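You operate a simulated robot arm through the tools that you are given. There is no shell and no other tool.

Carry out the task below with a simulated robot arm. There is one attempt and no reset: what you move stays moved.

Task
Tilt the small board to 10 and rule a line at mark B.
Fine: purple pencil; one line, 8 cm or more, drawn at that tilt; leave board and rule so, the yellow knob loose; put the pencil back. Set down upright: what you pick out.

The check looks at the end state, three seconds after you hand in, the way a careful person would. Anything else that was tipped, shoved, dropped, spilled or broken makes it a failure.

Robot
A 6-joint arm with a two-finger gripper, fixed in place. Base frame: the origin is on the floor under the middle of its stand, x ahead of it, y to its left, z up. Readings come in mm, degrees, newtons and seconds.
It reaches about 940 mm from its shoulder. Its first joint turns from -166.0 to 166.0 degrees. Payload 2.54 kg.
The TCP is the grasp point between the finger pads, 30 mm short of the fingertips. In the tool frame z runs along the fingers and y along their closing line. The gripper opens to 116 mm; its body begins 95 mm behind the TCP.
Orientation is that of the tool frame in the base frame, as [roll, pitch, yaw] about the fixed x, y, z axes, in that order (R = Rz(yaw) Ry(pitch) Rx(roll)). With the fingers straight down and closing along the base's y, the tool's x points along the base's -x, its y along +y and its z along -z.

Tools
- The arm moves only by the tool play_rows. Its argument "steps" is a list of rows, each an object of numbers (a shift or turn left out is 0, a gripper value left out holds the last): "dx", "dy", "dz": the shift along the base's x, y, z in units of 30 mm (1.0 is 30 mm); "rx", "ry", "rz": the turn, a rotation vector about the base's x, y, z in units of 5 degrees (1.0 is 5 degrees); "fingers": the gripper command, from -1 (shut) to 1 (fully open), values between in proportion. In form: [{"dx": .., "dy": .., "dz": .., "rx": .., "ry": .., "rz": .., "fingers": ..}, ...]. A call has 1 to 20 rows; each row shifts and turns the commanded pose from where the row before left it. A call with a number of a shift or a turn outside -1 to 1 is refused whole. Each row takes 0.2 s and may step no farther than 50 mm and 8.6 degrees from the row before; otherwise, or with a gripper value out of range, the whole call is refused. Where a pose cannot be reached the arm comes as near as it can. A force on the tool above 40 N (or 10 N above the force at the start of the call, whichever is more), or a blocked arm, ends the call early, and 0.2 s more pass. The fingers move at their own pace (about 72 mm/s each) and stop on an object; they squeeze with about 34 N. The grip force told is the motor's: it shows also when the fingers shut on nothing. Time passes only in rows, and 0.2 s behind the last, so rows that do not move let the fingers close. The reply holds the time, the measured pose of the TCP, the force on the tool along the base axes, the opening and the grip force, in the units named above and with some noise, with the torque about the TCP (base axes, N m) and any sound that the robot's microphone picked up.
- Cameras (640 x 400 px; columns grow to the right, rows downward): "scene" is fixed at [400.3, 650.8, 1513.7]; the picture's right is [-0.98, 0.20, 0.00], its down [0.19, 0.96, -0.21] and it looks along [-0.04, -0.20, -0.98] (base axes); focal length 288 px, centre (320, 200). "wrist" rides on the gripper at [69, -15, -122] in the tool frame; the picture's right is [0.21, 0.98, 0.00], its down [-0.83, 0.18, -0.53] and it looks along [-0.52, 0.12, 0.85] (tool axes); focal length 251 px, centre (320, 200). There is no depth. A picture from a camera that has moved, and an enlarged one, comes with that camera's place and axes in the base frame and with its lens.
- grab_frame(camera): a new picture of that camera. The clock stands still meanwhile.
- enlarge(camera, box): a new picture of the part [left, top, right, bottom] of that camera's present view, enlarged. The clock stands still meanwhile.
- finish_job(): hands the job in; it is judged then, once.

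Nothing tells you positions but the pictures and the camera data. Unless the task says otherwise, let go and move clear before handing in.

The tools are called after "Call:" by a JSON object that holds its "api" and its "payload". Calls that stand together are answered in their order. play_rows: Moves the arm, as the interface text tells. Its arguments: {"type":"object","properties":{"steps":{"type":"array","items":{"type":"object","properties":{"dx":{"type":"number"},"dy":{"type":"number"},"dz":{"type":"number"},"rx":{"type":"number"},"ry":{"type":"number"},"rz":{"type":"number"},"fingers":{"type":"number"}}}}},"required":["steps"]} The other tools are called the same way: grab_frame (camera) takes a picture; enlarge (camera, box) takes an enlarged picture of a part of a camera's view; finish_job () hands the job in.

At the start:

```text
t: 0.0
eef_pos: [304.7, 350.0, 1058.1]
orientation: [180.0, 0.1, 180.0]
wrist_force: [0.4, 0.2, -0.2]
ft_torque: [-0.02, 0.04, -0.01]
finger_gap: 116.0
finger_force: 0.1
```

scene: 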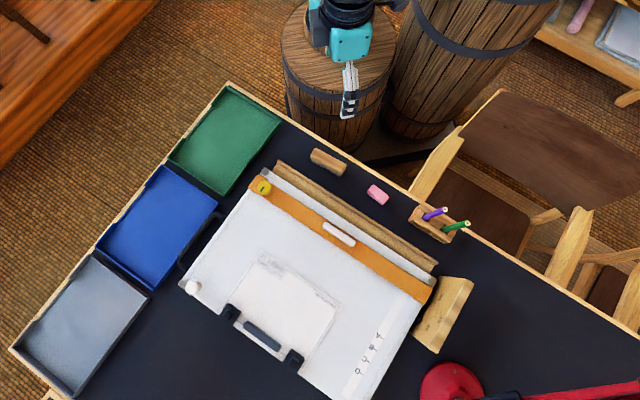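
wrist: 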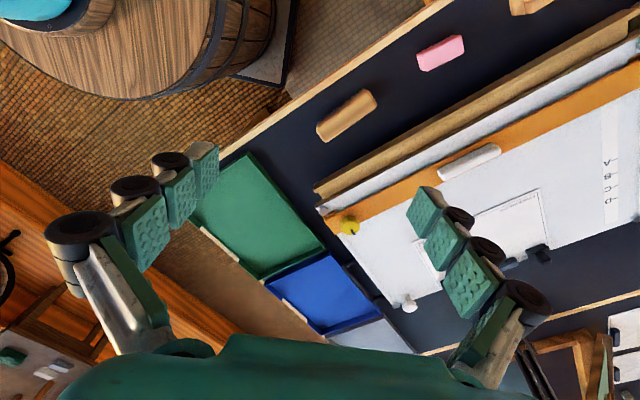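

I see a desk with a drawing board that has an orange rule, a yellow knob at the rule's end, a white knob at the board's side, marks A–D, and a pencil holder with purple and green pencils. I'll look closer before moving anything.

Call:
{"api": "enlarge", "payload": {"camera": "scene", "box": [160, 140, 480, 400]}}

Call:
{"api": "enlarge", "payload": {"camera": "scene", "box": [330, 300, 480, 400]}}

Call:
{"api": "enlarge", "payload": {"camera": "scene", "box": [160, 160, 290, 300]}}

Call:
{"api": "enlarge", "payload": {"camera": "scene", "box": [380, 180, 500, 260]}}

Call:
{"api": "enlarge", "payload": {"camera": "wrist", "box": [310, 0, 640, 330]}}

```text
1.54 times, centred on (320, 270) of scene
camera zoom: at [400.3, 650.8, 1513.7], right [-0.98, 0.2, 0.0], down [0.19, 0.96, -0.21], along [-0.04, -0.2, -0.98], focal length 444 px, centre (320, 92)
```

zoom: 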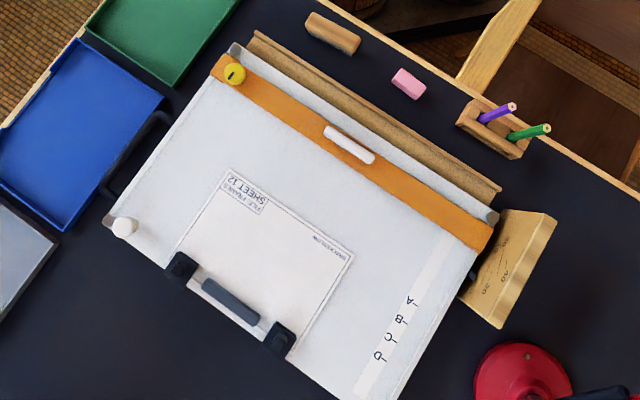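

```text
4.00 times, centred on (405, 350) of scene
camera zoom: at [400.3, 650.8, 1513.7], right [-0.98, 0.2, 0.0], down [0.19, 0.96, -0.21], along [-0.04, -0.2, -0.98], focal length 1153 px, centre (-20, -400)
```

zoom: 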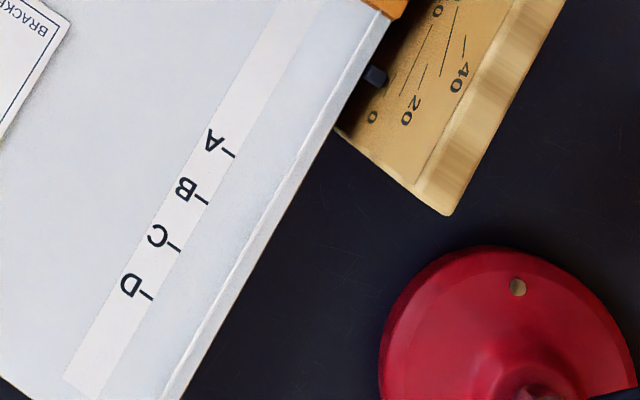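

```text
2.86 times, centred on (225, 230) of scene
camera zoom: at [400.3, 650.8, 1513.7], right [-0.98, 0.2, 0.0], down [0.19, 0.96, -0.21], along [-0.04, -0.2, -0.98], focal length 824 px, centre (591, 114)
```

zoom: 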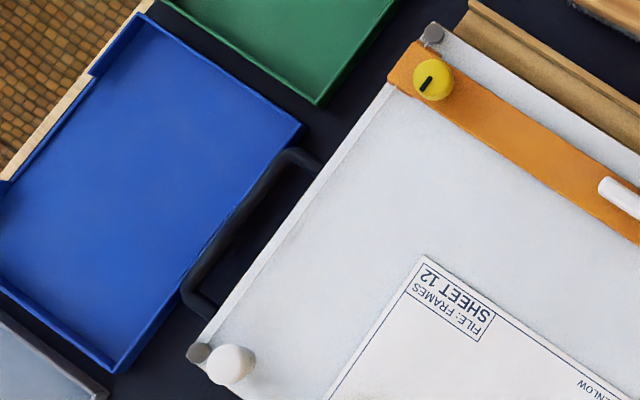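

```text
5.00 times, centred on (440, 220) of scene
camera zoom: at [400.3, 650.8, 1513.7], right [-0.98, 0.2, 0.0], down [0.19, 0.96, -0.21], along [-0.04, -0.2, -0.98], focal length 1441 px, centre (-280, 100)
```

zoom: 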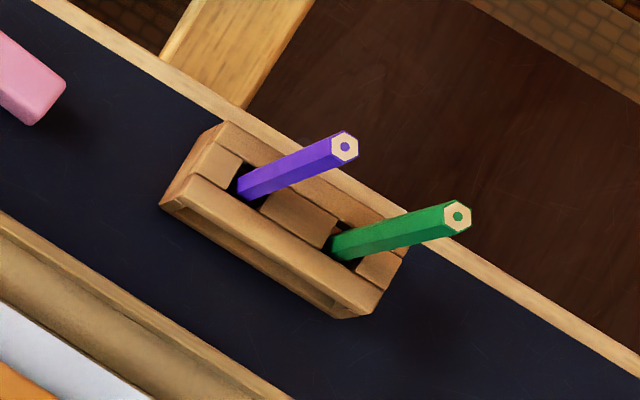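

```text
1.21 times, centred on (475, 165) of wrist
camera zoom: at [235.9, 334.7, 1179.4], right [-0.21, 0.98, 0.0], down [0.83, 0.18, 0.53], along [0.52, 0.12, -0.85], focal length 305 px, centre (132, 242)
```

zoom: 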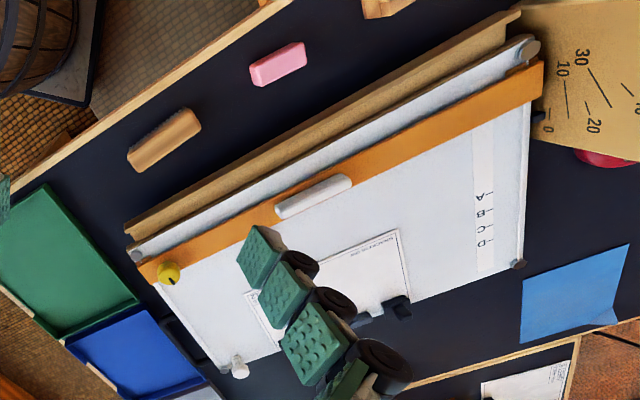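

The desk top comes out near z≈740 from matching the two views, and the board sits about 700–900 mm out from the base. I'll turn the gripper so the wrist camera looks outward over the board, staying high, to read the gauge and knobs.

Call:
{"api": "play_rows", "payload": {"steps": [{"rz": 1, "dx": -0.2, "dy": 0.1}, {"rz": 1, "dx": -0.2, "dy": 0.1}, {"rz": 1, "dx": -0.2, "dy": 0.1}, {"rz": 1, "dx": -0.2, "dy": 0.1}, {"rz": 1, "dx": -0.2, "dy": 0.1}, {"rz": 1, "dx": -0.2, "dy": 0.1}, {"rz": 1, "dx": -0.2, "dy": 0.1}, {"rz": 1, "dx": -0.2, "dy": 0.1}, {"rz": 1, "dx": -0.2, "dy": 0.1}, {"rz": 1, "dx": -0.2, "dy": 0.1}, {"rz": 1, "dx": -0.2, "dy": 0.1}, {"rz": 1, "dx": -0.2, "dy": 0.1}, {"rz": 1, "dx": -0.2, "dy": 0.1}, {"rz": 1, "dx": -0.2, "dy": 0.1}, {"rz": 1, "dx": -0.2, "dy": 0.1}, {"rz": 1, "dx": -0.2, "dy": 0.1}, {"rz": 1, "dx": -0.2, "dy": 0.1}, {"rz": 1, "dx": -0.2, "dy": 0.1}]}}

Call:
{"api": "grab_frame", "payload": {"camera": "wrist"}}

```text
t: 3.8
eef_pos: [198.1, 404.2, 1058.6]
orientation: [179.9, -0.1, -89.9]
wrist_force: [0.2, 1.1, 0.0]
ft_torque: [0.0, 0.0, 0.04]
finger_gap: 116.1
finger_force: 0.0
```

```text
taken
camera wrist: at [213.1, 335.5, 1179.8], right [-0.98, -0.22, 0.0], down [-0.18, 0.83, 0.53], along [-0.12, 0.52, -0.85], focal length 251 px, centre (320, 200)
```

wrist: 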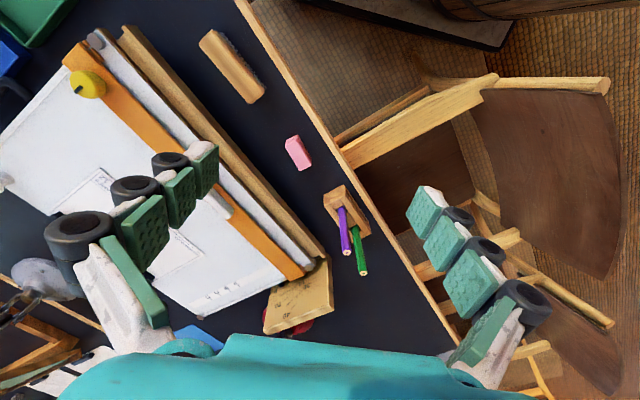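

The gripper now faces outward; the holder, eraser, gauge and board are all visible. I'll move farther out over the board at the same height to read the gauge and marks.

Call:
{"api": "play_rows", "payload": {"steps": [{"dx": -0.5, "dy": 1}, {"dx": -0.5, "dy": 1}, {"dx": -0.5, "dy": 1}, {"dx": -0.5, "dy": 1}, {"dx": -0.5, "dy": 1}, {"dy": 1}, {"dy": 1}]}}

Call:
{"api": "grab_frame", "payload": {"camera": "wrist"}}

Call:
{"api": "enlarge", "payload": {"camera": "wrist", "box": [180, 60, 420, 330]}}

```text
t: 5.4
eef_pos: [119.9, 613.8, 1057.8]
orientation: [180.0, 0.0, -90.0]
wrist_force: [-1.2, -0.1, 0.2]
ft_torque: [0.1, -0.01, -0.01]
finger_gap: 115.9
finger_force: 0.1
```

```text
taken
camera wrist: at [136.9, 545.1, 1179.2], right [-0.98, -0.21, 0.0], down [-0.18, 0.83, 0.53], along [-0.12, 0.52, -0.85], focal length 251 px, centre (320, 200)
```

wrist: 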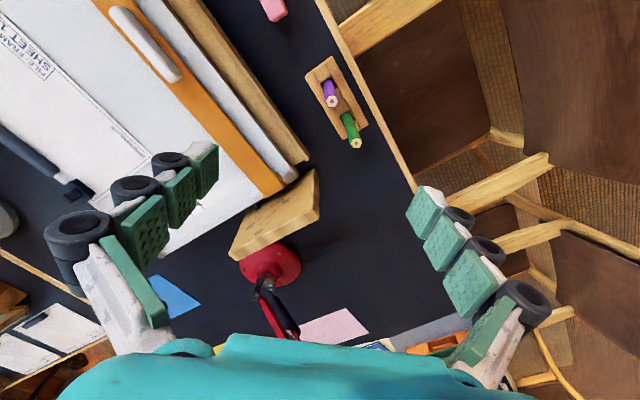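

```text
1.48 times, centred on (300, 195) of wrist
camera zoom: at [136.9, 545.1, 1179.2], right [-0.98, -0.21, 0.0], down [-0.18, 0.83, 0.53], along [-0.12, 0.52, -0.85], focal length 372 px, centre (350, 207)
```

zoom: 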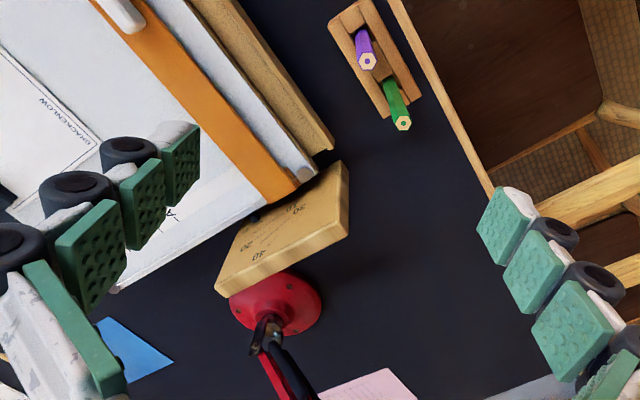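

The gauge works out as an upright slab (z≈740–880) along the board's right side, which puts the hinge along the edge nearest the robot so that the far edge lifts. I'll turn toward the gauge face for a proper reading.

Call:
{"api": "play_rows", "payload": {"steps": [{"dx": 0.377, "dy": 0.41, "dz": -0.2, "rz": 0.94}, {"dx": 0.377, "dy": 0.41, "dz": -0.2, "rz": 0.94}, {"dx": 0.377, "dy": 0.41, "dz": -0.2, "rz": 0.94}, {"dx": 0.377, "dy": 0.41, "dz": -0.2, "rz": 0.94}, {"dx": 0.377, "dy": 0.41, "dz": -0.2, "rz": 0.94}, {"dx": 0.377, "dy": 0.41, "dz": -0.2, "rz": 0.94}, {"dx": 0.377, "dy": 0.41, "dz": -0.2, "rz": 0.94}, {"dx": 0.377, "dy": 0.41, "dz": -0.2, "rz": 0.94}, {"dx": 0.377, "dy": 0.41, "dz": -0.2, "rz": 0.94}, {"dx": 0.377, "dy": 0.41, "dz": -0.2, "rz": 0.94}]}}

Call:
{"api": "grab_frame", "payload": {"camera": "wrist"}}

Call:
{"api": "enlarge", "payload": {"camera": "wrist", "box": [210, 40, 420, 240]}}

```text
t: 7.6
eef_pos: [235.6, 735.6, 998.3]
orientation: [180.0, 0.0, -42.9]
wrist_force: [0.2, -0.2, 0.2]
ft_torque: [0.0, -0.05, 0.04]
finger_gap: 116.0
finger_force: 0.0
```

```text
taken
camera wrist: at [297.3, 700.8, 1119.7], right [-0.51, -0.86, 0.0], down [-0.73, 0.43, 0.53], along [-0.46, 0.27, -0.85], focal length 251 px, centre (320, 200)
```

wrist: 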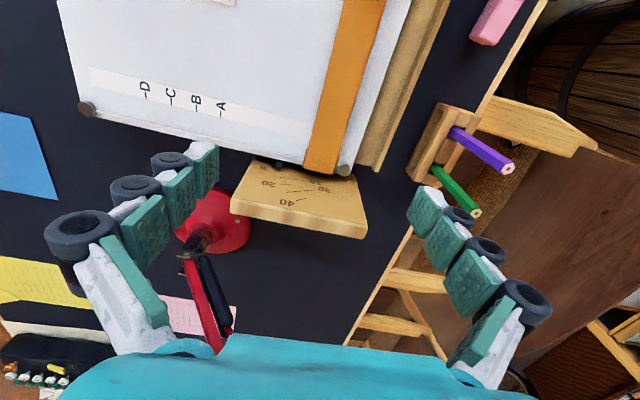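

```text
2.00 times, centred on (315, 140) of wrist
camera zoom: at [297.3, 700.8, 1119.7], right [-0.51, -0.86, 0.0], down [-0.73, 0.43, 0.53], along [-0.46, 0.27, -0.85], focal length 503 px, centre (330, 320)
```

zoom: 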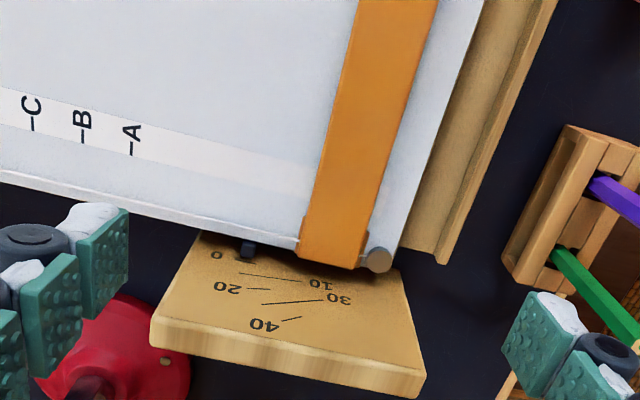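

I can now read the gauge: labels 0 to 40, with the pointer at 0, so the board is flat. I'll check the surrounding notes and the tick marks more closely.

Call:
{"api": "enlarge", "payload": {"camera": "wrist", "box": [0, 230, 120, 330]}}

Call:
{"api": "enlarge", "payload": {"camera": "wrist", "box": [60, 50, 260, 160]}}

Call:
{"api": "enlarge", "payload": {"camera": "wrist", "box": [240, 130, 380, 240]}}

Call:
{"api": "enlarge", "payload": {"camera": "wrist", "box": [400, 90, 530, 230]}}

```text
4.00 times, centred on (60, 280) of wrist
camera zoom: at [297.3, 700.8, 1119.7], right [-0.51, -0.86, 0.0], down [-0.73, 0.43, 0.53], along [-0.46, 0.27, -0.85], focal length 1006 px, centre (1360, -120)
```

zoom: 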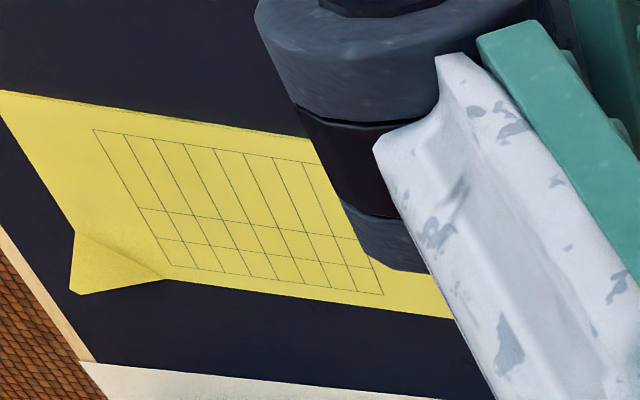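

```text
3.20 times, centred on (160, 105) of wrist
camera zoom: at [297.3, 700.8, 1119.7], right [-0.51, -0.86, 0.0], down [-0.73, 0.43, 0.53], along [-0.46, 0.27, -0.85], focal length 805 px, centre (832, 504)
```

zoom: 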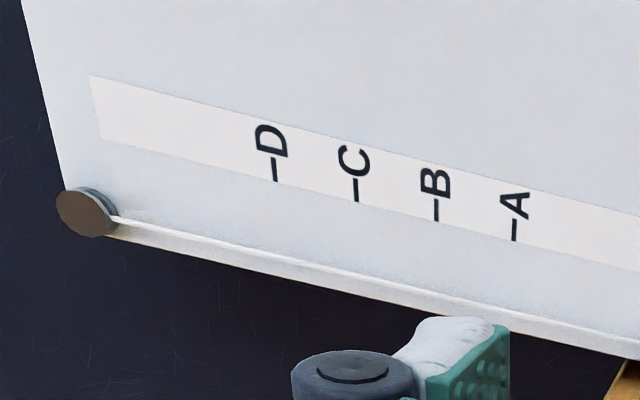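

```text
3.64 times, centred on (310, 185) of wrist
camera zoom: at [297.3, 700.8, 1119.7], right [-0.51, -0.86, 0.0], down [-0.73, 0.43, 0.53], along [-0.46, 0.27, -0.85], focal length 914 px, centre (356, 254)
```

zoom: 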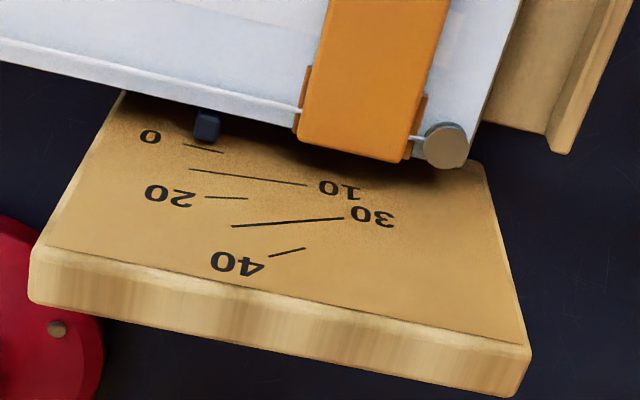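

```text
2.86 times, centred on (465, 160) of wrist
camera zoom: at [297.3, 700.8, 1119.7], right [-0.51, -0.86, 0.0], down [-0.73, 0.43, 0.53], along [-0.46, 0.27, -0.85], focal length 718 px, centre (-94, 314)
```

zoom: 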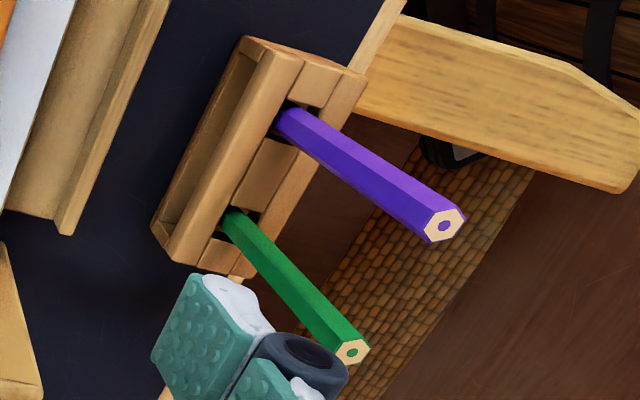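

The marks A–D, gauge and pencils are clear from here. The far corners look close to the reach limit, so I'll inspect the left side next: the black bow handle, the white knob and the yellow knob.

Call:
{"api": "play_rows", "payload": {"steps": [{"dx": 0.375, "dy": -0.5, "rz": -1}, {"dx": 0.375, "dy": -0.5, "rz": -1}, {"dx": 0.375, "dy": -0.5, "rz": -1}, {"dx": 0.375, "dy": -0.5, "rz": -1}, {"dx": 0.375, "dy": -0.5, "rz": -1}, {"dx": 0.375, "dy": -0.5, "rz": -1}, {"dx": 0.375, "dy": -0.5, "rz": -1}, {"dx": 0.375, "dy": -0.5, "rz": -1}, {"dx": 0.375, "dy": -0.5, "rz": -1}, {"dx": 0.375, "dy": -0.5, "rz": -1}, {"dx": 0.375, "dy": -0.5, "rz": -1}, {"dx": 0.375, "dy": -0.5, "rz": -1}, {"dx": 0.375, "dy": -0.5, "rz": -1}, {"dx": 0.375, "dy": -0.5, "rz": -1}, {"dx": 0.375, "dy": -0.5, "rz": -1}, {"dx": 0.375, "dy": -0.5, "rz": -1}, {"dx": 0.375, "dy": -0.5, "rz": -1}, {"dx": 0.375, "dy": -0.5, "rz": -1}, {"dx": 0.375, "dy": -0.5, "rz": -1}]}}

Call:
{"api": "grab_frame", "payload": {"camera": "wrist"}}

Call:
{"api": "enlarge", "payload": {"camera": "wrist", "box": [180, 40, 420, 240]}}

```text
t: 11.6
eef_pos: [447.6, 451.0, 997.6]
orientation: [-180.0, 0.0, -138.1]
wrist_force: [-0.1, 0.1, -0.4]
ft_torque: [-0.02, -0.03, 0.01]
finger_gap: 115.9
finger_force: 0.0
```

```text
taken
camera wrist: at [406.4, 394.5, 1118.6], right [-0.81, 0.58, 0.0], down [0.49, 0.69, 0.53], along [0.31, 0.43, -0.85], focal length 251 px, centre (320, 200)
```

wrist: 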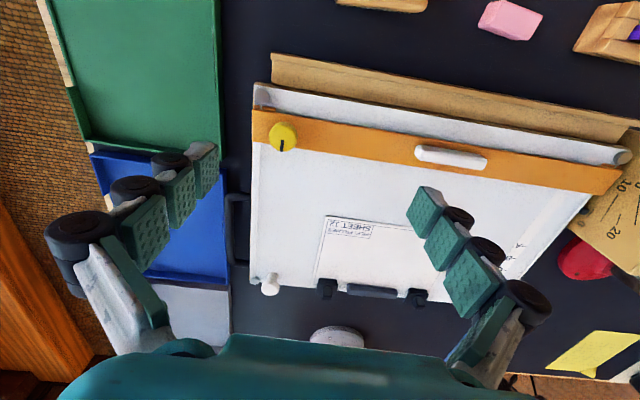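

```text
2.00 times, centred on (300, 140) of wrist
camera zoom: at [406.4, 394.5, 1118.6], right [-0.81, 0.58, 0.0], down [0.49, 0.69, 0.53], along [0.31, 0.43, -0.85], focal length 503 px, centre (360, 320)
```

zoom: 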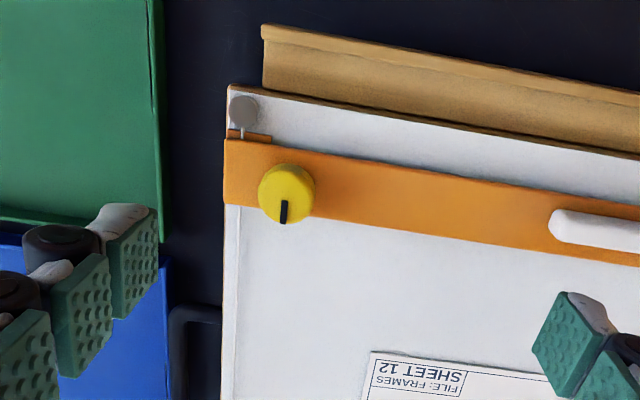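

The yellow knob's bar points away from the robot, the rule rides on corner wires, and the black bow is attached to the board's left edge. I'll move left to see the handle and white knob up close.

Call:
{"api": "play_rows", "payload": {"steps": [{"dx": 0.9}, {"dx": 0.9}, {"dx": 0.9}, {"dx": 0.9}, {"dx": 0.9}, {"dx": 0.9}]}}

Call:
{"api": "grab_frame", "payload": {"camera": "wrist"}}

Call:
{"api": "enlarge", "payload": {"camera": "wrist", "box": [220, 150, 420, 320]}}

Call:
{"api": "enlarge", "payload": {"camera": "wrist", "box": [280, 60, 420, 180]}}

```text
t: 13.0
eef_pos: [608.9, 451.1, 997.8]
orientation: [-180.0, 0.1, -138.0]
wrist_force: [0.0, -0.9, 0.1]
ft_torque: [0.0, -0.04, 0.04]
finger_gap: 116.1
finger_force: 0.1
```

```text
taken
camera wrist: at [568.3, 394.4, 1119.3], right [-0.81, 0.58, 0.0], down [0.49, 0.69, 0.53], along [0.31, 0.43, -0.85], focal length 251 px, centre (320, 200)
```

wrist: 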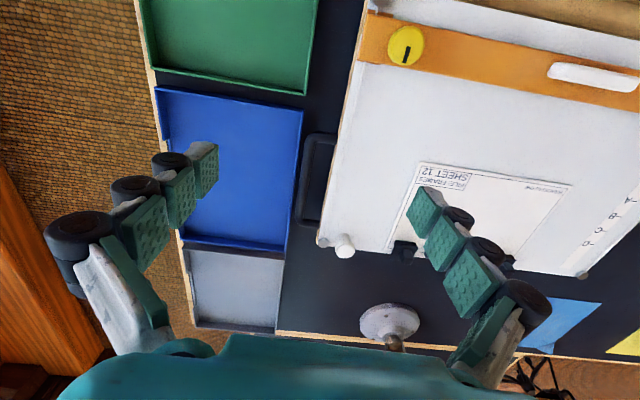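

```text
2.35 times, centred on (320, 235) of wrist
camera zoom: at [568.3, 394.4, 1119.3], right [-0.81, 0.58, 0.0], down [0.49, 0.69, 0.53], along [0.31, 0.43, -0.85], focal length 592 px, centre (320, 118)
```

zoom: 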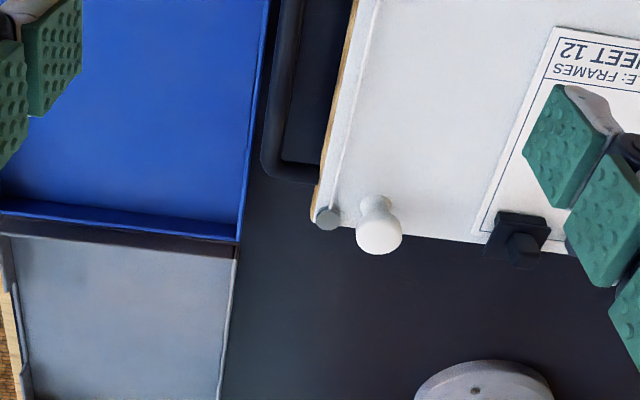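

```text
3.33 times, centred on (350, 120) of wrist
camera zoom: at [568.3, 394.4, 1119.3], right [-0.81, 0.58, 0.0], down [0.49, 0.69, 0.53], along [0.31, 0.43, -0.85], focal length 838 px, centre (220, 467)
```

zoom: 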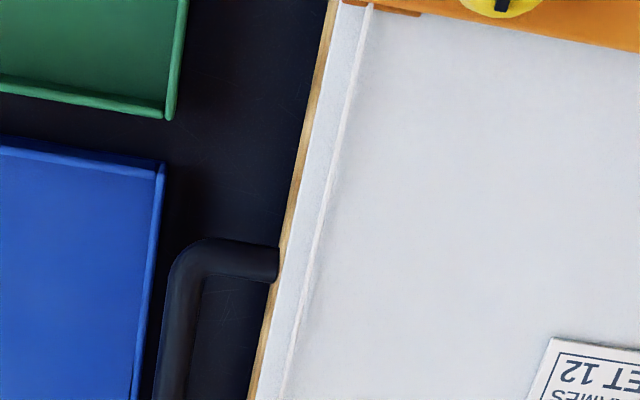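

The bow (z≈770, roughly 877 mm out) is a lift handle on the board's left edge, standing a little above the shallow blue tray's wall. Before handling anything I'll get a close look at the yellow knob to see its state.

Call:
{"api": "play_rows", "payload": {"steps": [{"dx": -0.82, "dy": -0.42, "dz": -0.43}, {"dx": -0.82, "dy": -0.42, "dz": -0.43}, {"dx": -0.82, "dy": -0.42, "dz": -0.43}, {"dx": -0.82, "dy": -0.42, "dz": -0.43}, {"dx": -0.82, "dy": -0.42, "dz": -0.43}, {"dx": -0.82, "dy": -0.42, "dz": -0.43}]}}

Call:
{"api": "grab_frame", "payload": {"camera": "wrist"}}

Call:
{"api": "enlarge", "payload": {"camera": "wrist", "box": [220, 130, 420, 270]}}

```text
t: 14.4
eef_pos: [461.5, 378.5, 920.9]
orientation: [180.0, 0.0, -138.0]
wrist_force: [0.0, 0.4, -0.3]
ft_torque: [0.01, 0.01, -0.02]
finger_gap: 116.4
finger_force: 0.0
```

```text
taken
camera wrist: at [422.1, 320.6, 1042.4], right [-0.81, 0.58, 0.0], down [0.49, 0.69, 0.53], along [0.31, 0.43, -0.85], focal length 251 px, centre (320, 200)
```

wrist: 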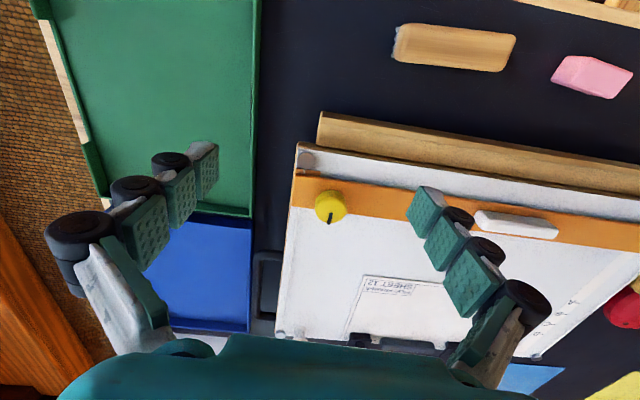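

```text
2.86 times, centred on (320, 200) of wrist
camera zoom: at [422.1, 320.6, 1042.4], right [-0.81, 0.58, 0.0], down [0.49, 0.69, 0.53], along [0.31, 0.43, -0.85], focal length 718 px, centre (320, 200)
```

zoom: 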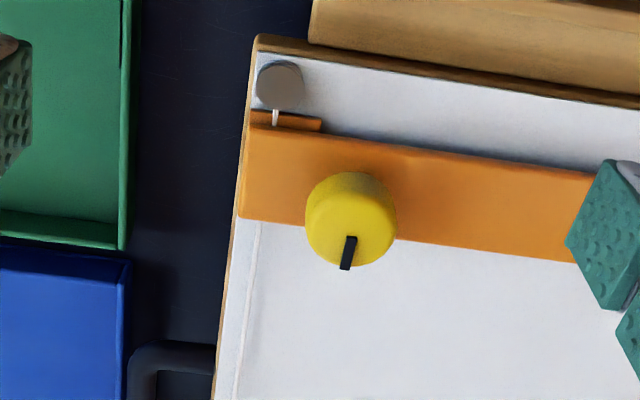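

The rule spans v≈651–694 in board coordinates (its axes lie about 45° to the base), and mark B is roughly 147 mm beyond its far edge. Next I'll check the gripper's finger thickness from the scene camera to plan grasps.

Call:
{"api": "grab_frame", "payload": {"camera": "scene"}}

Call:
{"api": "enlarge", "payload": {"camera": "scene", "box": [220, 80, 400, 200]}}

```text
taken
```

scene: 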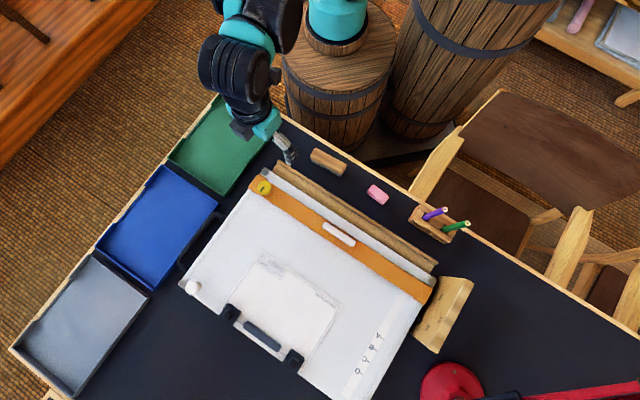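

```text
3.33 times, centred on (310, 140) of scene
camera zoom: at [400.3, 650.8, 1513.7], right [-0.98, 0.2, 0.0], down [0.19, 0.96, -0.21], along [-0.04, -0.2, -0.98], focal length 961 px, centre (353, 400)
```

zoom: 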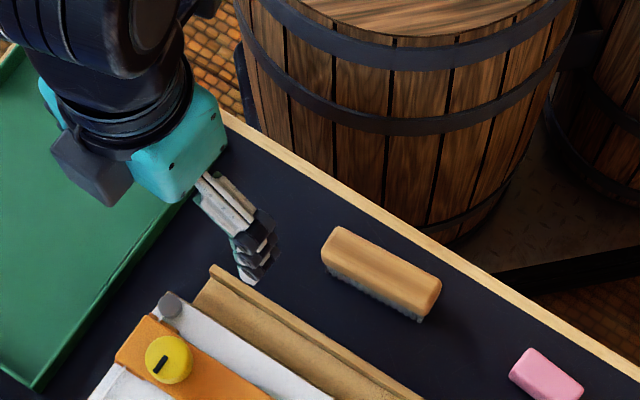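

Finger positions match the camera model, so my calibration is good. Next I'll go above the white knob at the board's far-left corner, both to check the reach there and to see whether it suits lifting the board.

Call:
{"api": "play_rows", "payload": {"steps": [{"dx": 0.8, "dy": 0.8, "dz": 0.2, "rz": 0.1}, {"dx": 0.8, "dy": 0.8, "dz": 0.2, "rz": 0.1}, {"dx": 0.8, "dy": 0.8, "dz": 0.2, "rz": 0.1}, {"dx": 0.8, "dy": 0.8, "dz": 0.2, "rz": 0.1}, {"dx": 0.8, "dy": 0.8, "rz": 0.1}, {"dx": 0.8, "dy": 0.8, "rz": 0.1}, {"dx": 0.8, "dy": 0.8}, {"dx": 0.8, "dy": 0.8}]}}

Call:
{"api": "grab_frame", "payload": {"camera": "wrist"}}

Call:
{"api": "grab_frame", "payload": {"camera": "scene"}}

```text
t: 16.2
eef_pos: [653.6, 567.7, 943.7]
orientation: [-179.9, 0.1, -135.0]
wrist_force: [-0.1, 0.0, 0.8]
ft_torque: [0.03, 0.0, -0.03]
finger_gap: 116.0
finger_force: 0.0
```

```text
taken
camera wrist: at [615.5, 508.1, 1065.4], right [-0.84, 0.54, 0.0], down [0.46, 0.71, 0.53], along [0.29, 0.45, -0.85], focal length 251 px, centre (320, 200)
```

wrist: 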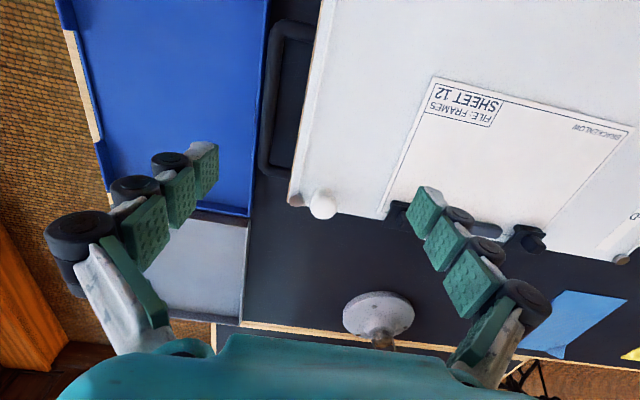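

```text
taken
```

scene: 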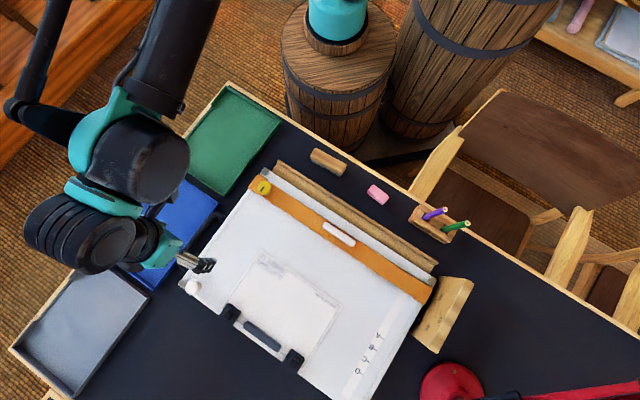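

The arm reaches this far comfortably. I'll move directly over the white knob, staying well above it, and look straight down.

Call:
{"api": "play_rows", "payload": {"steps": [{"dx": 0.5, "dy": 0.9}, {"dx": 0.5, "dy": 0.9}, {"dx": 0.5, "dy": 0.9, "dz": -0.5}, {"dz": -1, "fingers": 0.2}, {"dz": -0.5, "fingers": 0.2}]}}

Call:
{"api": "grab_frame", "payload": {"camera": "wrist"}}

Call:
{"api": "enlarge", "payload": {"camera": "wrist", "box": [240, 60, 400, 180]}}

Call:
{"api": "enlarge", "payload": {"camera": "scene", "box": [120, 220, 280, 340]}}

```text
t: 17.4
eef_pos: [698.9, 650.2, 885.3]
orientation: [179.9, -0.1, -135.0]
wrist_force: [-0.2, 0.1, -0.4]
ft_torque: [-0.02, 0.02, -0.01]
finger_gap: 69.7
finger_force: 0.2
```

```text
taken
camera wrist: at [661.3, 590.0, 1005.9], right [-0.84, 0.54, 0.0], down [0.46, 0.71, 0.53], along [0.29, 0.45, -0.85], focal length 251 px, centre (320, 200)
```

wrist: 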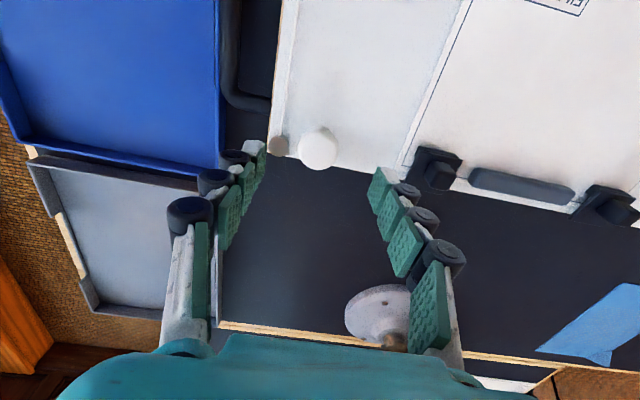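

```text
3.33 times, centred on (320, 120) of wrist
camera zoom: at [661.3, 590.0, 1005.9], right [-0.84, 0.54, 0.0], down [0.46, 0.71, 0.53], along [0.29, 0.45, -0.85], focal length 838 px, centre (320, 467)
```

zoom: 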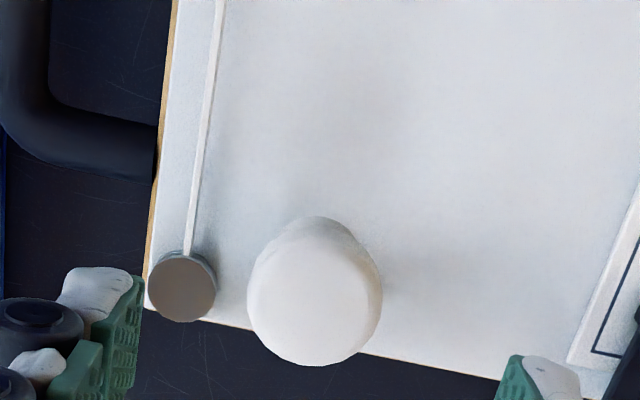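

```text
3.33 times, centred on (200, 280) of scene
camera zoom: at [400.3, 650.8, 1513.7], right [-0.98, 0.2, 0.0], down [0.19, 0.96, -0.21], along [-0.04, -0.2, -0.98], focal length 961 px, centre (720, -67)
```

zoom: 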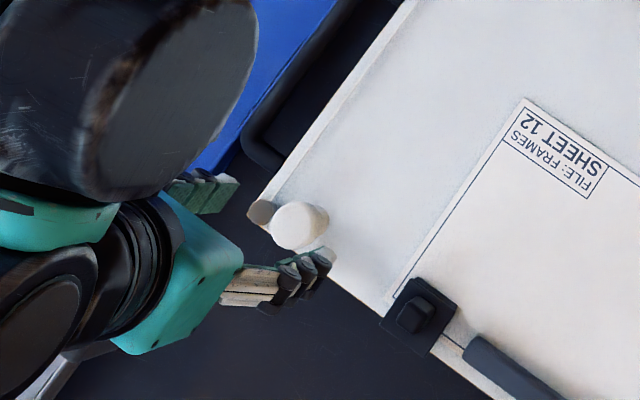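

The knob's top is at (703, 653, 811), about 33 mm across and 31 mm above the board. I'll turn 20° so neither finger comes down on the corner bolt, then lower around the knob without touching it.

Call:
{"api": "play_rows", "payload": {"steps": [{"rz": -1, "dx": 0.03, "dy": 0.02}, {"rz": -1, "dx": 0.03, "dy": 0.02}, {"rz": -1, "dx": 0.03, "dy": 0.02}, {"rz": -1, "dx": 0.03, "dy": 0.02}, {"dz": -0.5}, {"dz": -0.5}, {"dz": -0.4}, {"dz": -0.3}]}}

Call:
{"api": "grab_frame", "payload": {"camera": "wrist"}}

Call:
{"api": "enlarge", "payload": {"camera": "scene", "box": [120, 220, 280, 340]}}

```text
t: 19.2
eef_pos: [702.9, 653.0, 833.0]
orientation: [179.9, 0.1, -155.1]
wrist_force: [-0.8, -0.3, -0.3]
ft_torque: [0.01, 0.01, 0.03]
finger_gap: 69.4
finger_force: 0.0
```

```text
taken
camera wrist: at [647.5, 609.0, 955.5], right [-0.61, 0.79, 0.0], down [0.67, 0.51, 0.53], along [0.42, 0.32, -0.85], focal length 251 px, centre (320, 200)
```

wrist: 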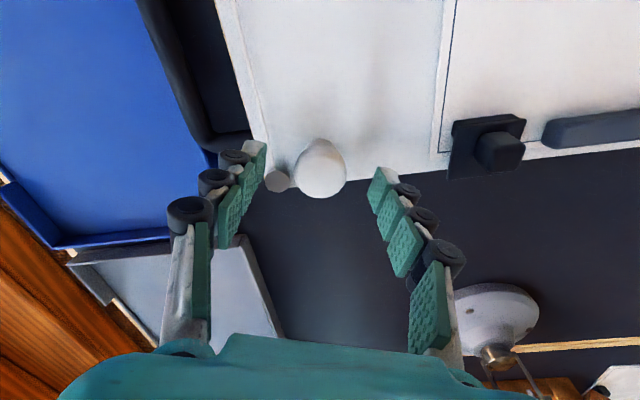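

```text
3.33 times, centred on (200, 280) of scene
camera zoom: at [400.3, 650.8, 1513.7], right [-0.98, 0.2, 0.0], down [0.19, 0.96, -0.21], along [-0.04, -0.2, -0.98], focal length 961 px, centre (720, -67)
```

zoom: 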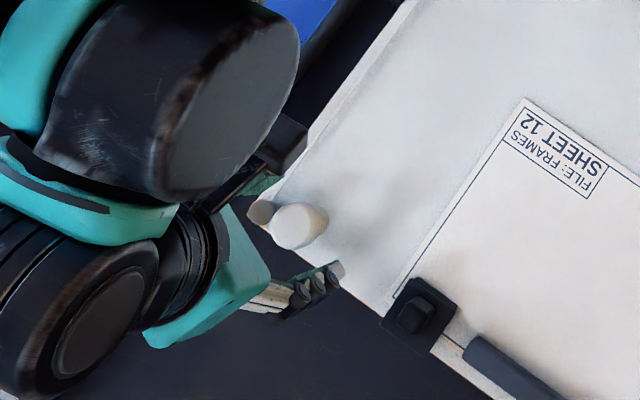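

The fingers straddle the knob centrally and clear the bolt. I'll lower 10 mm more and close on it.

Call:
{"api": "play_rows", "payload": {"steps": [{"dz": -0.33}, {"fingers": -0.3}, {"fingers": -1}, {"fingers": -1}, {"fingers": -1}, {"fingers": -1}]}}

Call:
{"api": "grab_frame", "payload": {"camera": "wrist"}}

```text
t: 20.6
eef_pos: [702.6, 650.5, 824.8]
orientation: [179.9, 0.0, -155.0]
wrist_force: [-1.0, -7.4, -1.6]
ft_torque: [-0.07, -0.08, -0.03]
finger_gap: 30.3
finger_force: 45.1
```

```text
taken
camera wrist: at [646.7, 608.3, 945.7], right [-0.61, 0.79, 0.0], down [0.67, 0.51, 0.53], along [0.42, 0.32, -0.85], focal length 251 px, centre (320, 200)
```

wrist: 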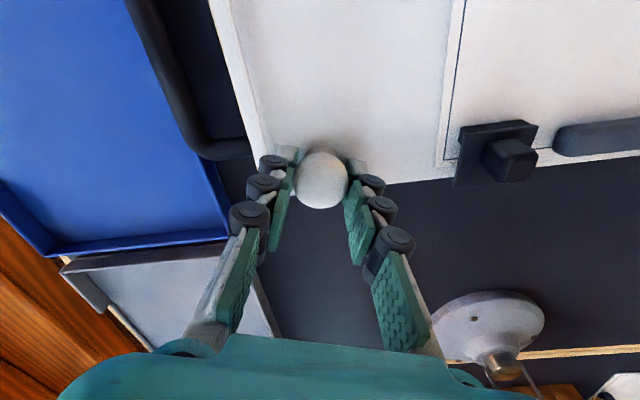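

The grip is firm on the knob (30 mm across). I'll lift along the hinge arc in small steps, turning with the board, and watch the force.

Call:
{"api": "play_rows", "payload": {"steps": [{"dx": -0.025, "dy": -0.025, "dz": 0.195, "rx": 0.1414, "ry": -0.1414, "fingers": -1}, {"dx": -0.025, "dy": -0.025, "dz": 0.195, "rx": 0.1414, "ry": -0.1414}, {"dx": -0.025, "dy": -0.025, "dz": 0.195, "rx": 0.1414, "ry": -0.1414}]}}

Call:
{"api": "enlarge", "payload": {"camera": "scene", "box": [330, 260, 490, 380]}}

Call:
{"api": "grab_frame", "payload": {"camera": "wrist"}}

```text
t: 21.4
eef_pos: [699.9, 649.2, 841.6]
orientation: [179.0, 2.8, -155.0]
wrist_force: [-3.2, -14.3, -4.0]
ft_torque: [-0.11, -0.1, -0.05]
finger_gap: 30.0
finger_force: 45.3
```

```text
3.33 times, centred on (410, 320) of scene
camera zoom: at [400.3, 650.8, 1513.7], right [-0.98, 0.2, 0.0], down [0.19, 0.96, -0.21], along [-0.04, -0.2, -0.98], focal length 961 px, centre (20, -200)
```

zoom: 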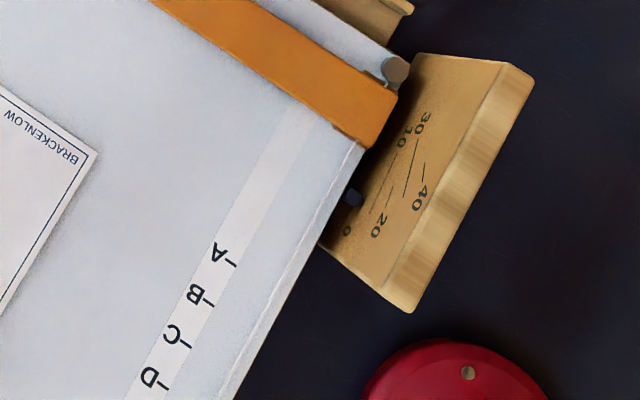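

```text
taken
camera wrist: at [640.0, 601.6, 959.1], right [-0.61, 0.79, 0.01], down [0.65, 0.49, 0.58], along [0.45, 0.36, -0.82], focal length 251 px, centre (320, 200)
```

wrist: 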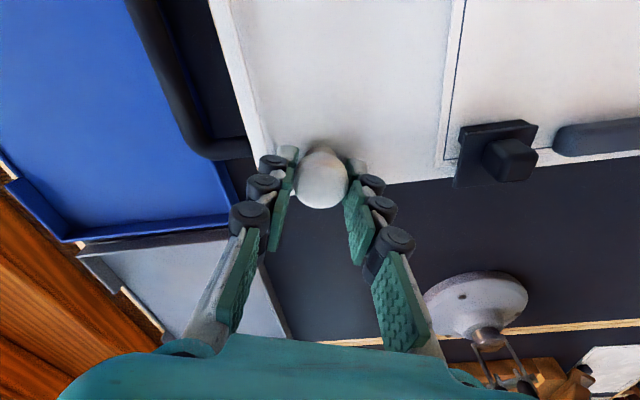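

The board is rising with its pointer and the force stays small, with a slight sideways pull that I'll relieve. I'll go on 4 more degrees and re-read the gauge.

Call:
{"api": "play_rows", "payload": {"steps": [{"dx": -0.023, "dy": -0.117}, {"dx": -0.035, "dy": -0.035, "dz": 0.195, "rx": 0.1414, "ry": -0.1414}, {"dx": -0.035, "dy": -0.035, "dz": 0.195, "rx": 0.1414, "ry": -0.1414}, {"dx": -0.035, "dy": -0.035, "dz": 0.195, "rx": 0.1414, "ry": -0.1414}, {"dx": -0.035, "dy": -0.035, "dz": 0.195, "rx": 0.1414, "ry": -0.1414}]}}

Call:
{"api": "enlarge", "payload": {"camera": "scene", "box": [390, 270, 480, 340]}}

```text
t: 22.1
eef_pos: [698.9, 648.1, 850.5]
orientation: [178.2, 4.6, -155.0]
wrist_force: [10.2, 14.4, 4.6]
ft_torque: [-0.18, 0.33, -0.03]
finger_gap: 29.9
finger_force: 45.0
stopped in row 3: the force on the tool passed its limit at 44 N (the readings are from after the stop); the commanded pose is now the measured one
```

```text
5.71 times, centred on (435, 305) of scene
camera zoom: at [400.3, 650.8, 1513.7], right [-0.98, 0.2, 0.0], down [0.19, 0.96, -0.21], along [-0.04, -0.2, -0.98], focal length 1647 px, centre (-337, -400)
```

zoom: 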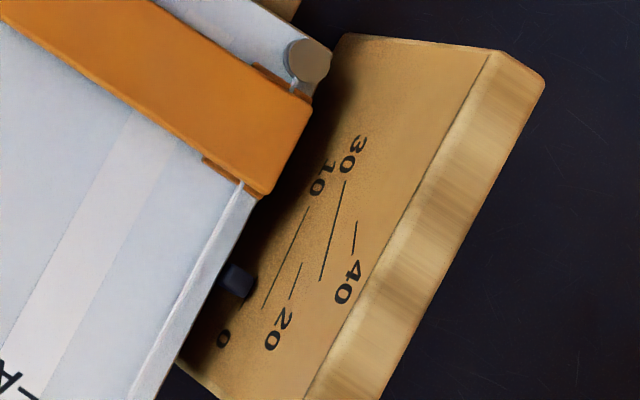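

The pointer now sits midway between 0 and 10, but the force limit tripped, likely because my sideways correction overshot. I'll hold still for a moment and read the settled force.

Call:
{"api": "play_rows", "payload": {"steps": [{"fingers": -1}, {"fingers": -1}]}}

Call:
{"api": "grab_frame", "payload": {"camera": "wrist"}}

```text
t: 22.8
eef_pos: [698.4, 647.1, 850.9]
orientation: [178.3, 4.6, -154.9]
wrist_force: [15.2, 25.2, 7.6]
ft_torque: [0.26, 0.04, -0.08]
finger_gap: 30.3
finger_force: 44.9
```

```text
taken
camera wrist: at [635.9, 597.0, 965.0], right [-0.61, 0.79, 0.01], down [0.64, 0.48, 0.6], along [0.47, 0.38, -0.8], focal length 251 px, centre (320, 200)
```

wrist: 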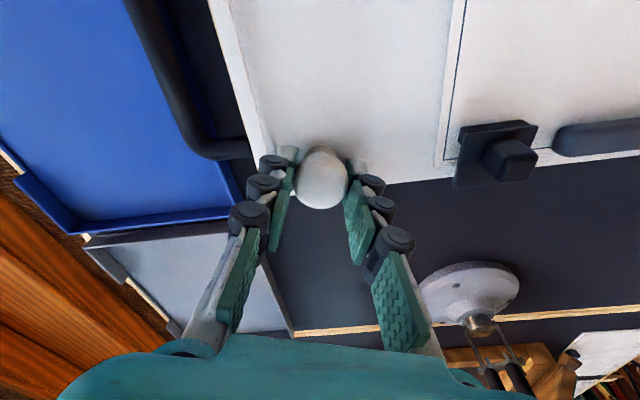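

The tool is now being pushed outward along the board by about 28 N, so I over-corrected. I'll ease 2 mm back outward and re-read.

Call:
{"api": "play_rows", "payload": {"steps": [{"dx": 0.025, "dy": 0.04}, {"dx": 0.02, "dy": 0.03}, {}]}}

```text
t: 23.6
eef_pos: [698.7, 647.2, 850.5]
orientation: [178.2, 4.4, -155.1]
wrist_force: [-8.2, -6.1, -4.3]
ft_torque: [-0.02, -0.13, -0.01]
finger_gap: 30.1
finger_force: 45.2
```

That fixed it: the coupling is stiff, about 15 N/mm, so the arc has to be accurate. With the hinge near v≈624, z≈765, I'll continue with the correctly growing inward component, 2° at a time.

Call:
{"api": "play_rows", "payload": {"steps": [{"dx": -0.05, "dy": -0.045, "dz": 0.19, "rx": 0.1414, "ry": -0.1414}, {}, {"dx": -0.039, "dy": -0.039, "dz": 0.19, "rx": 0.1414, "ry": -0.1414}, {}]}}

Call:
{"api": "enlarge", "payload": {"camera": "scene", "box": [390, 270, 480, 340]}}

```text
t: 24.6
eef_pos: [697.2, 644.8, 862.4]
orientation: [177.5, 6.4, -155.1]
wrist_force: [-6.9, -5.2, -1.7]
ft_torque: [0.05, -0.19, -0.02]
finger_gap: 30.4
finger_force: 44.5
```

```text
5.71 times, centred on (435, 305) of scene
camera zoom: at [400.3, 650.8, 1513.7], right [-0.98, 0.2, 0.0], down [0.19, 0.96, -0.21], along [-0.04, -0.2, -0.98], focal length 1647 px, centre (-337, -400)
```

zoom: 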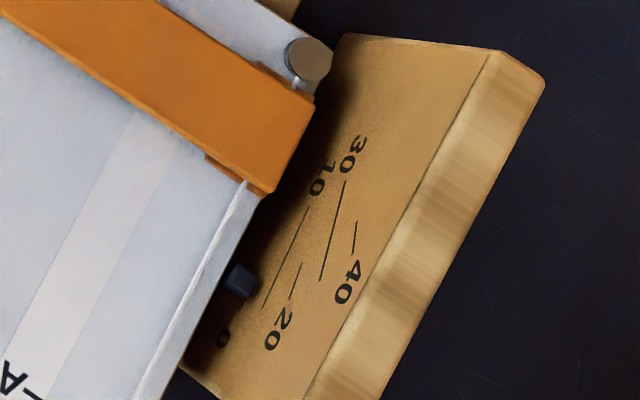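

Forces are now small and the pointer is nearing the 10 line. Three more degrees should bring the board to about 9.7°.

Call:
{"api": "play_rows", "payload": {"steps": [{"dx": -0.05, "dy": -0.048, "dz": 0.19, "rx": 0.1414, "ry": -0.1414}, {}, {"dx": -0.043, "dy": -0.043, "dz": 0.19, "rx": 0.1414, "ry": -0.1414}, {}, {"dx": -0.045, "dy": -0.045, "dz": 0.188, "rx": 0.1414, "ry": -0.1414}, {}]}}

Call:
{"api": "enlarge", "payload": {"camera": "scene", "box": [390, 270, 480, 340]}}

Call:
{"api": "grab_frame", "payload": {"camera": "wrist"}}

```text
t: 25.9
eef_pos: [691.7, 641.8, 879.1]
orientation: [176.5, 9.2, -155.2]
wrist_force: [6.5, 7.9, 3.5]
ft_torque: [0.25, -0.47, -0.06]
finger_gap: 30.1
finger_force: 45.0
```

```text
5.71 times, centred on (435, 305) of scene
camera zoom: at [400.3, 650.8, 1513.7], right [-0.98, 0.2, 0.0], down [0.19, 0.96, -0.21], along [-0.04, -0.2, -0.98], focal length 1647 px, centre (-337, -400)
```

zoom: 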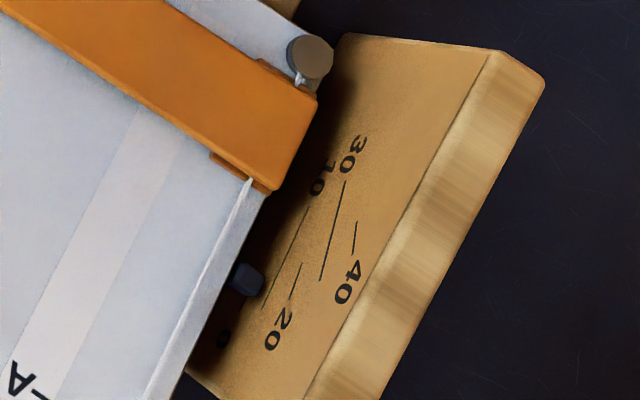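

```text
taken
camera wrist: at [623.1, 584.4, 986.8], right [-0.61, 0.79, 0.02], down [0.6, 0.44, 0.67], along [0.52, 0.42, -0.74], focal length 251 px, centre (320, 200)
```

wrist: 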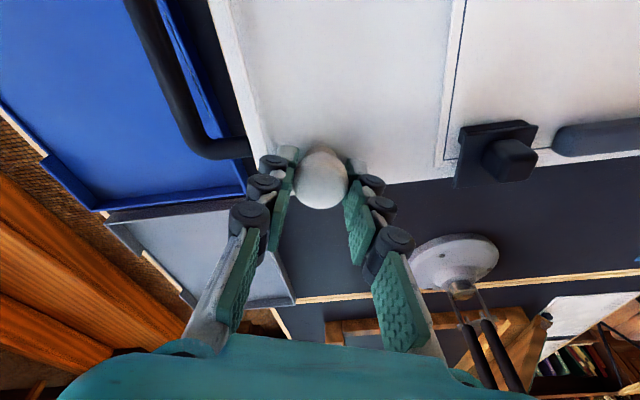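

By arm motion and tool tilt the board is at about 9.5–9.8°, and the gripper isn't carrying its weight, so the hinge should hold. I'll open slightly and back off along the tool axis, then read the gauge square-on.

Call:
{"api": "play_rows", "payload": {"steps": [{"fingers": -0.2}, {"fingers": 0.1}, {"fingers": 0.1}, {"fingers": 0.1}]}}

Call:
{"api": "grab_frame", "payload": {"camera": "wrist"}}

Call:
{"api": "enlarge", "payload": {"camera": "scene", "box": [390, 270, 480, 340]}}

```text
t: 26.9
eef_pos: [691.7, 640.9, 880.0]
orientation: [176.5, 9.3, -155.1]
wrist_force: [-0.1, -0.1, 0.9]
ft_torque: [0.02, 0.01, 0.01]
finger_gap: 63.8
finger_force: 0.1
```

```text
taken
camera wrist: at [622.8, 584.1, 986.9], right [-0.61, 0.79, 0.02], down [0.6, 0.44, 0.67], along [0.52, 0.42, -0.74], focal length 251 px, centre (320, 200)
```

wrist: 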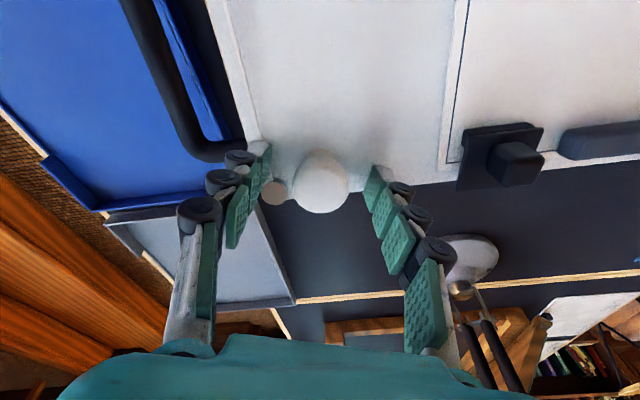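

```text
5.71 times, centred on (435, 305) of scene
camera zoom: at [400.3, 650.8, 1513.7], right [-0.98, 0.2, 0.0], down [0.19, 0.96, -0.21], along [-0.04, -0.2, -0.98], focal length 1647 px, centre (-337, -400)
```

zoom: 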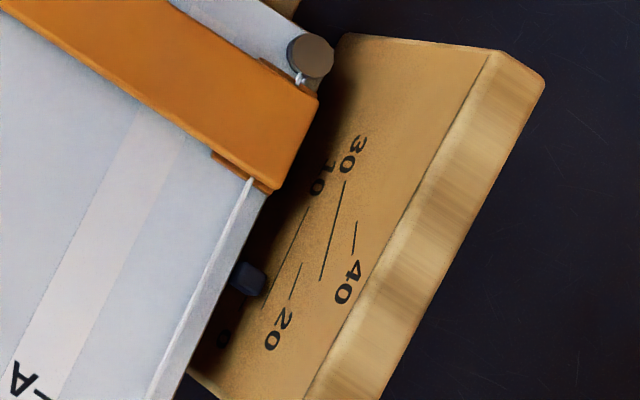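

The board stays up by itself after release. I'll back off along the tool axis, level the gripper, then swing over toward the gauge to read it.

Call:
{"api": "play_rows", "payload": {"steps": [{"dx": -0.12, "dy": -0.12, "dz": 0.9, "fingers": 0.1}, {"dx": -0.12, "dy": -0.12, "dz": 0.9}, {"dx": -0.12, "dy": -0.12, "dz": 0.9}, {"dz": 0.5, "rx": -0.695, "ry": 0.695}, {"dz": 0.3, "rx": -0.695, "ry": 0.695}, {"dx": -0.75, "dy": 0.1, "rz": 1}, {"dx": -0.75, "dy": 0.1, "rz": 1}, {"dx": -0.75, "dy": 0.1, "rz": 1}, {"dx": -0.75, "dy": 0.1, "rz": 1}, {"dx": -0.75, "dy": 0.1, "rz": 1}, {"dx": -0.75, "dy": 0.1, "rz": 1}, {"dx": -0.75, "dy": 0.1, "rz": 1}, {"dx": -0.75, "dy": 0.1, "rz": 1}, {"dx": -0.75, "dy": 0.1, "rz": 1}, {"dx": -0.75, "dy": 0.1, "rz": 1}]}}

Call:
{"api": "grab_frame", "payload": {"camera": "scene"}}

```text
t: 30.1
eef_pos: [456.7, 659.0, 984.7]
orientation: [179.9, 0.0, -104.9]
wrist_force: [-0.7, 0.9, -0.7]
ft_torque: [0.01, 0.02, 0.0]
finger_gap: 63.9
finger_force: 0.1
```

```text
taken
```

scene: 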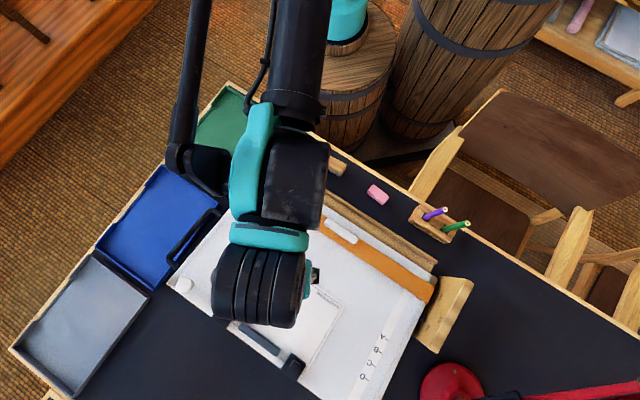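

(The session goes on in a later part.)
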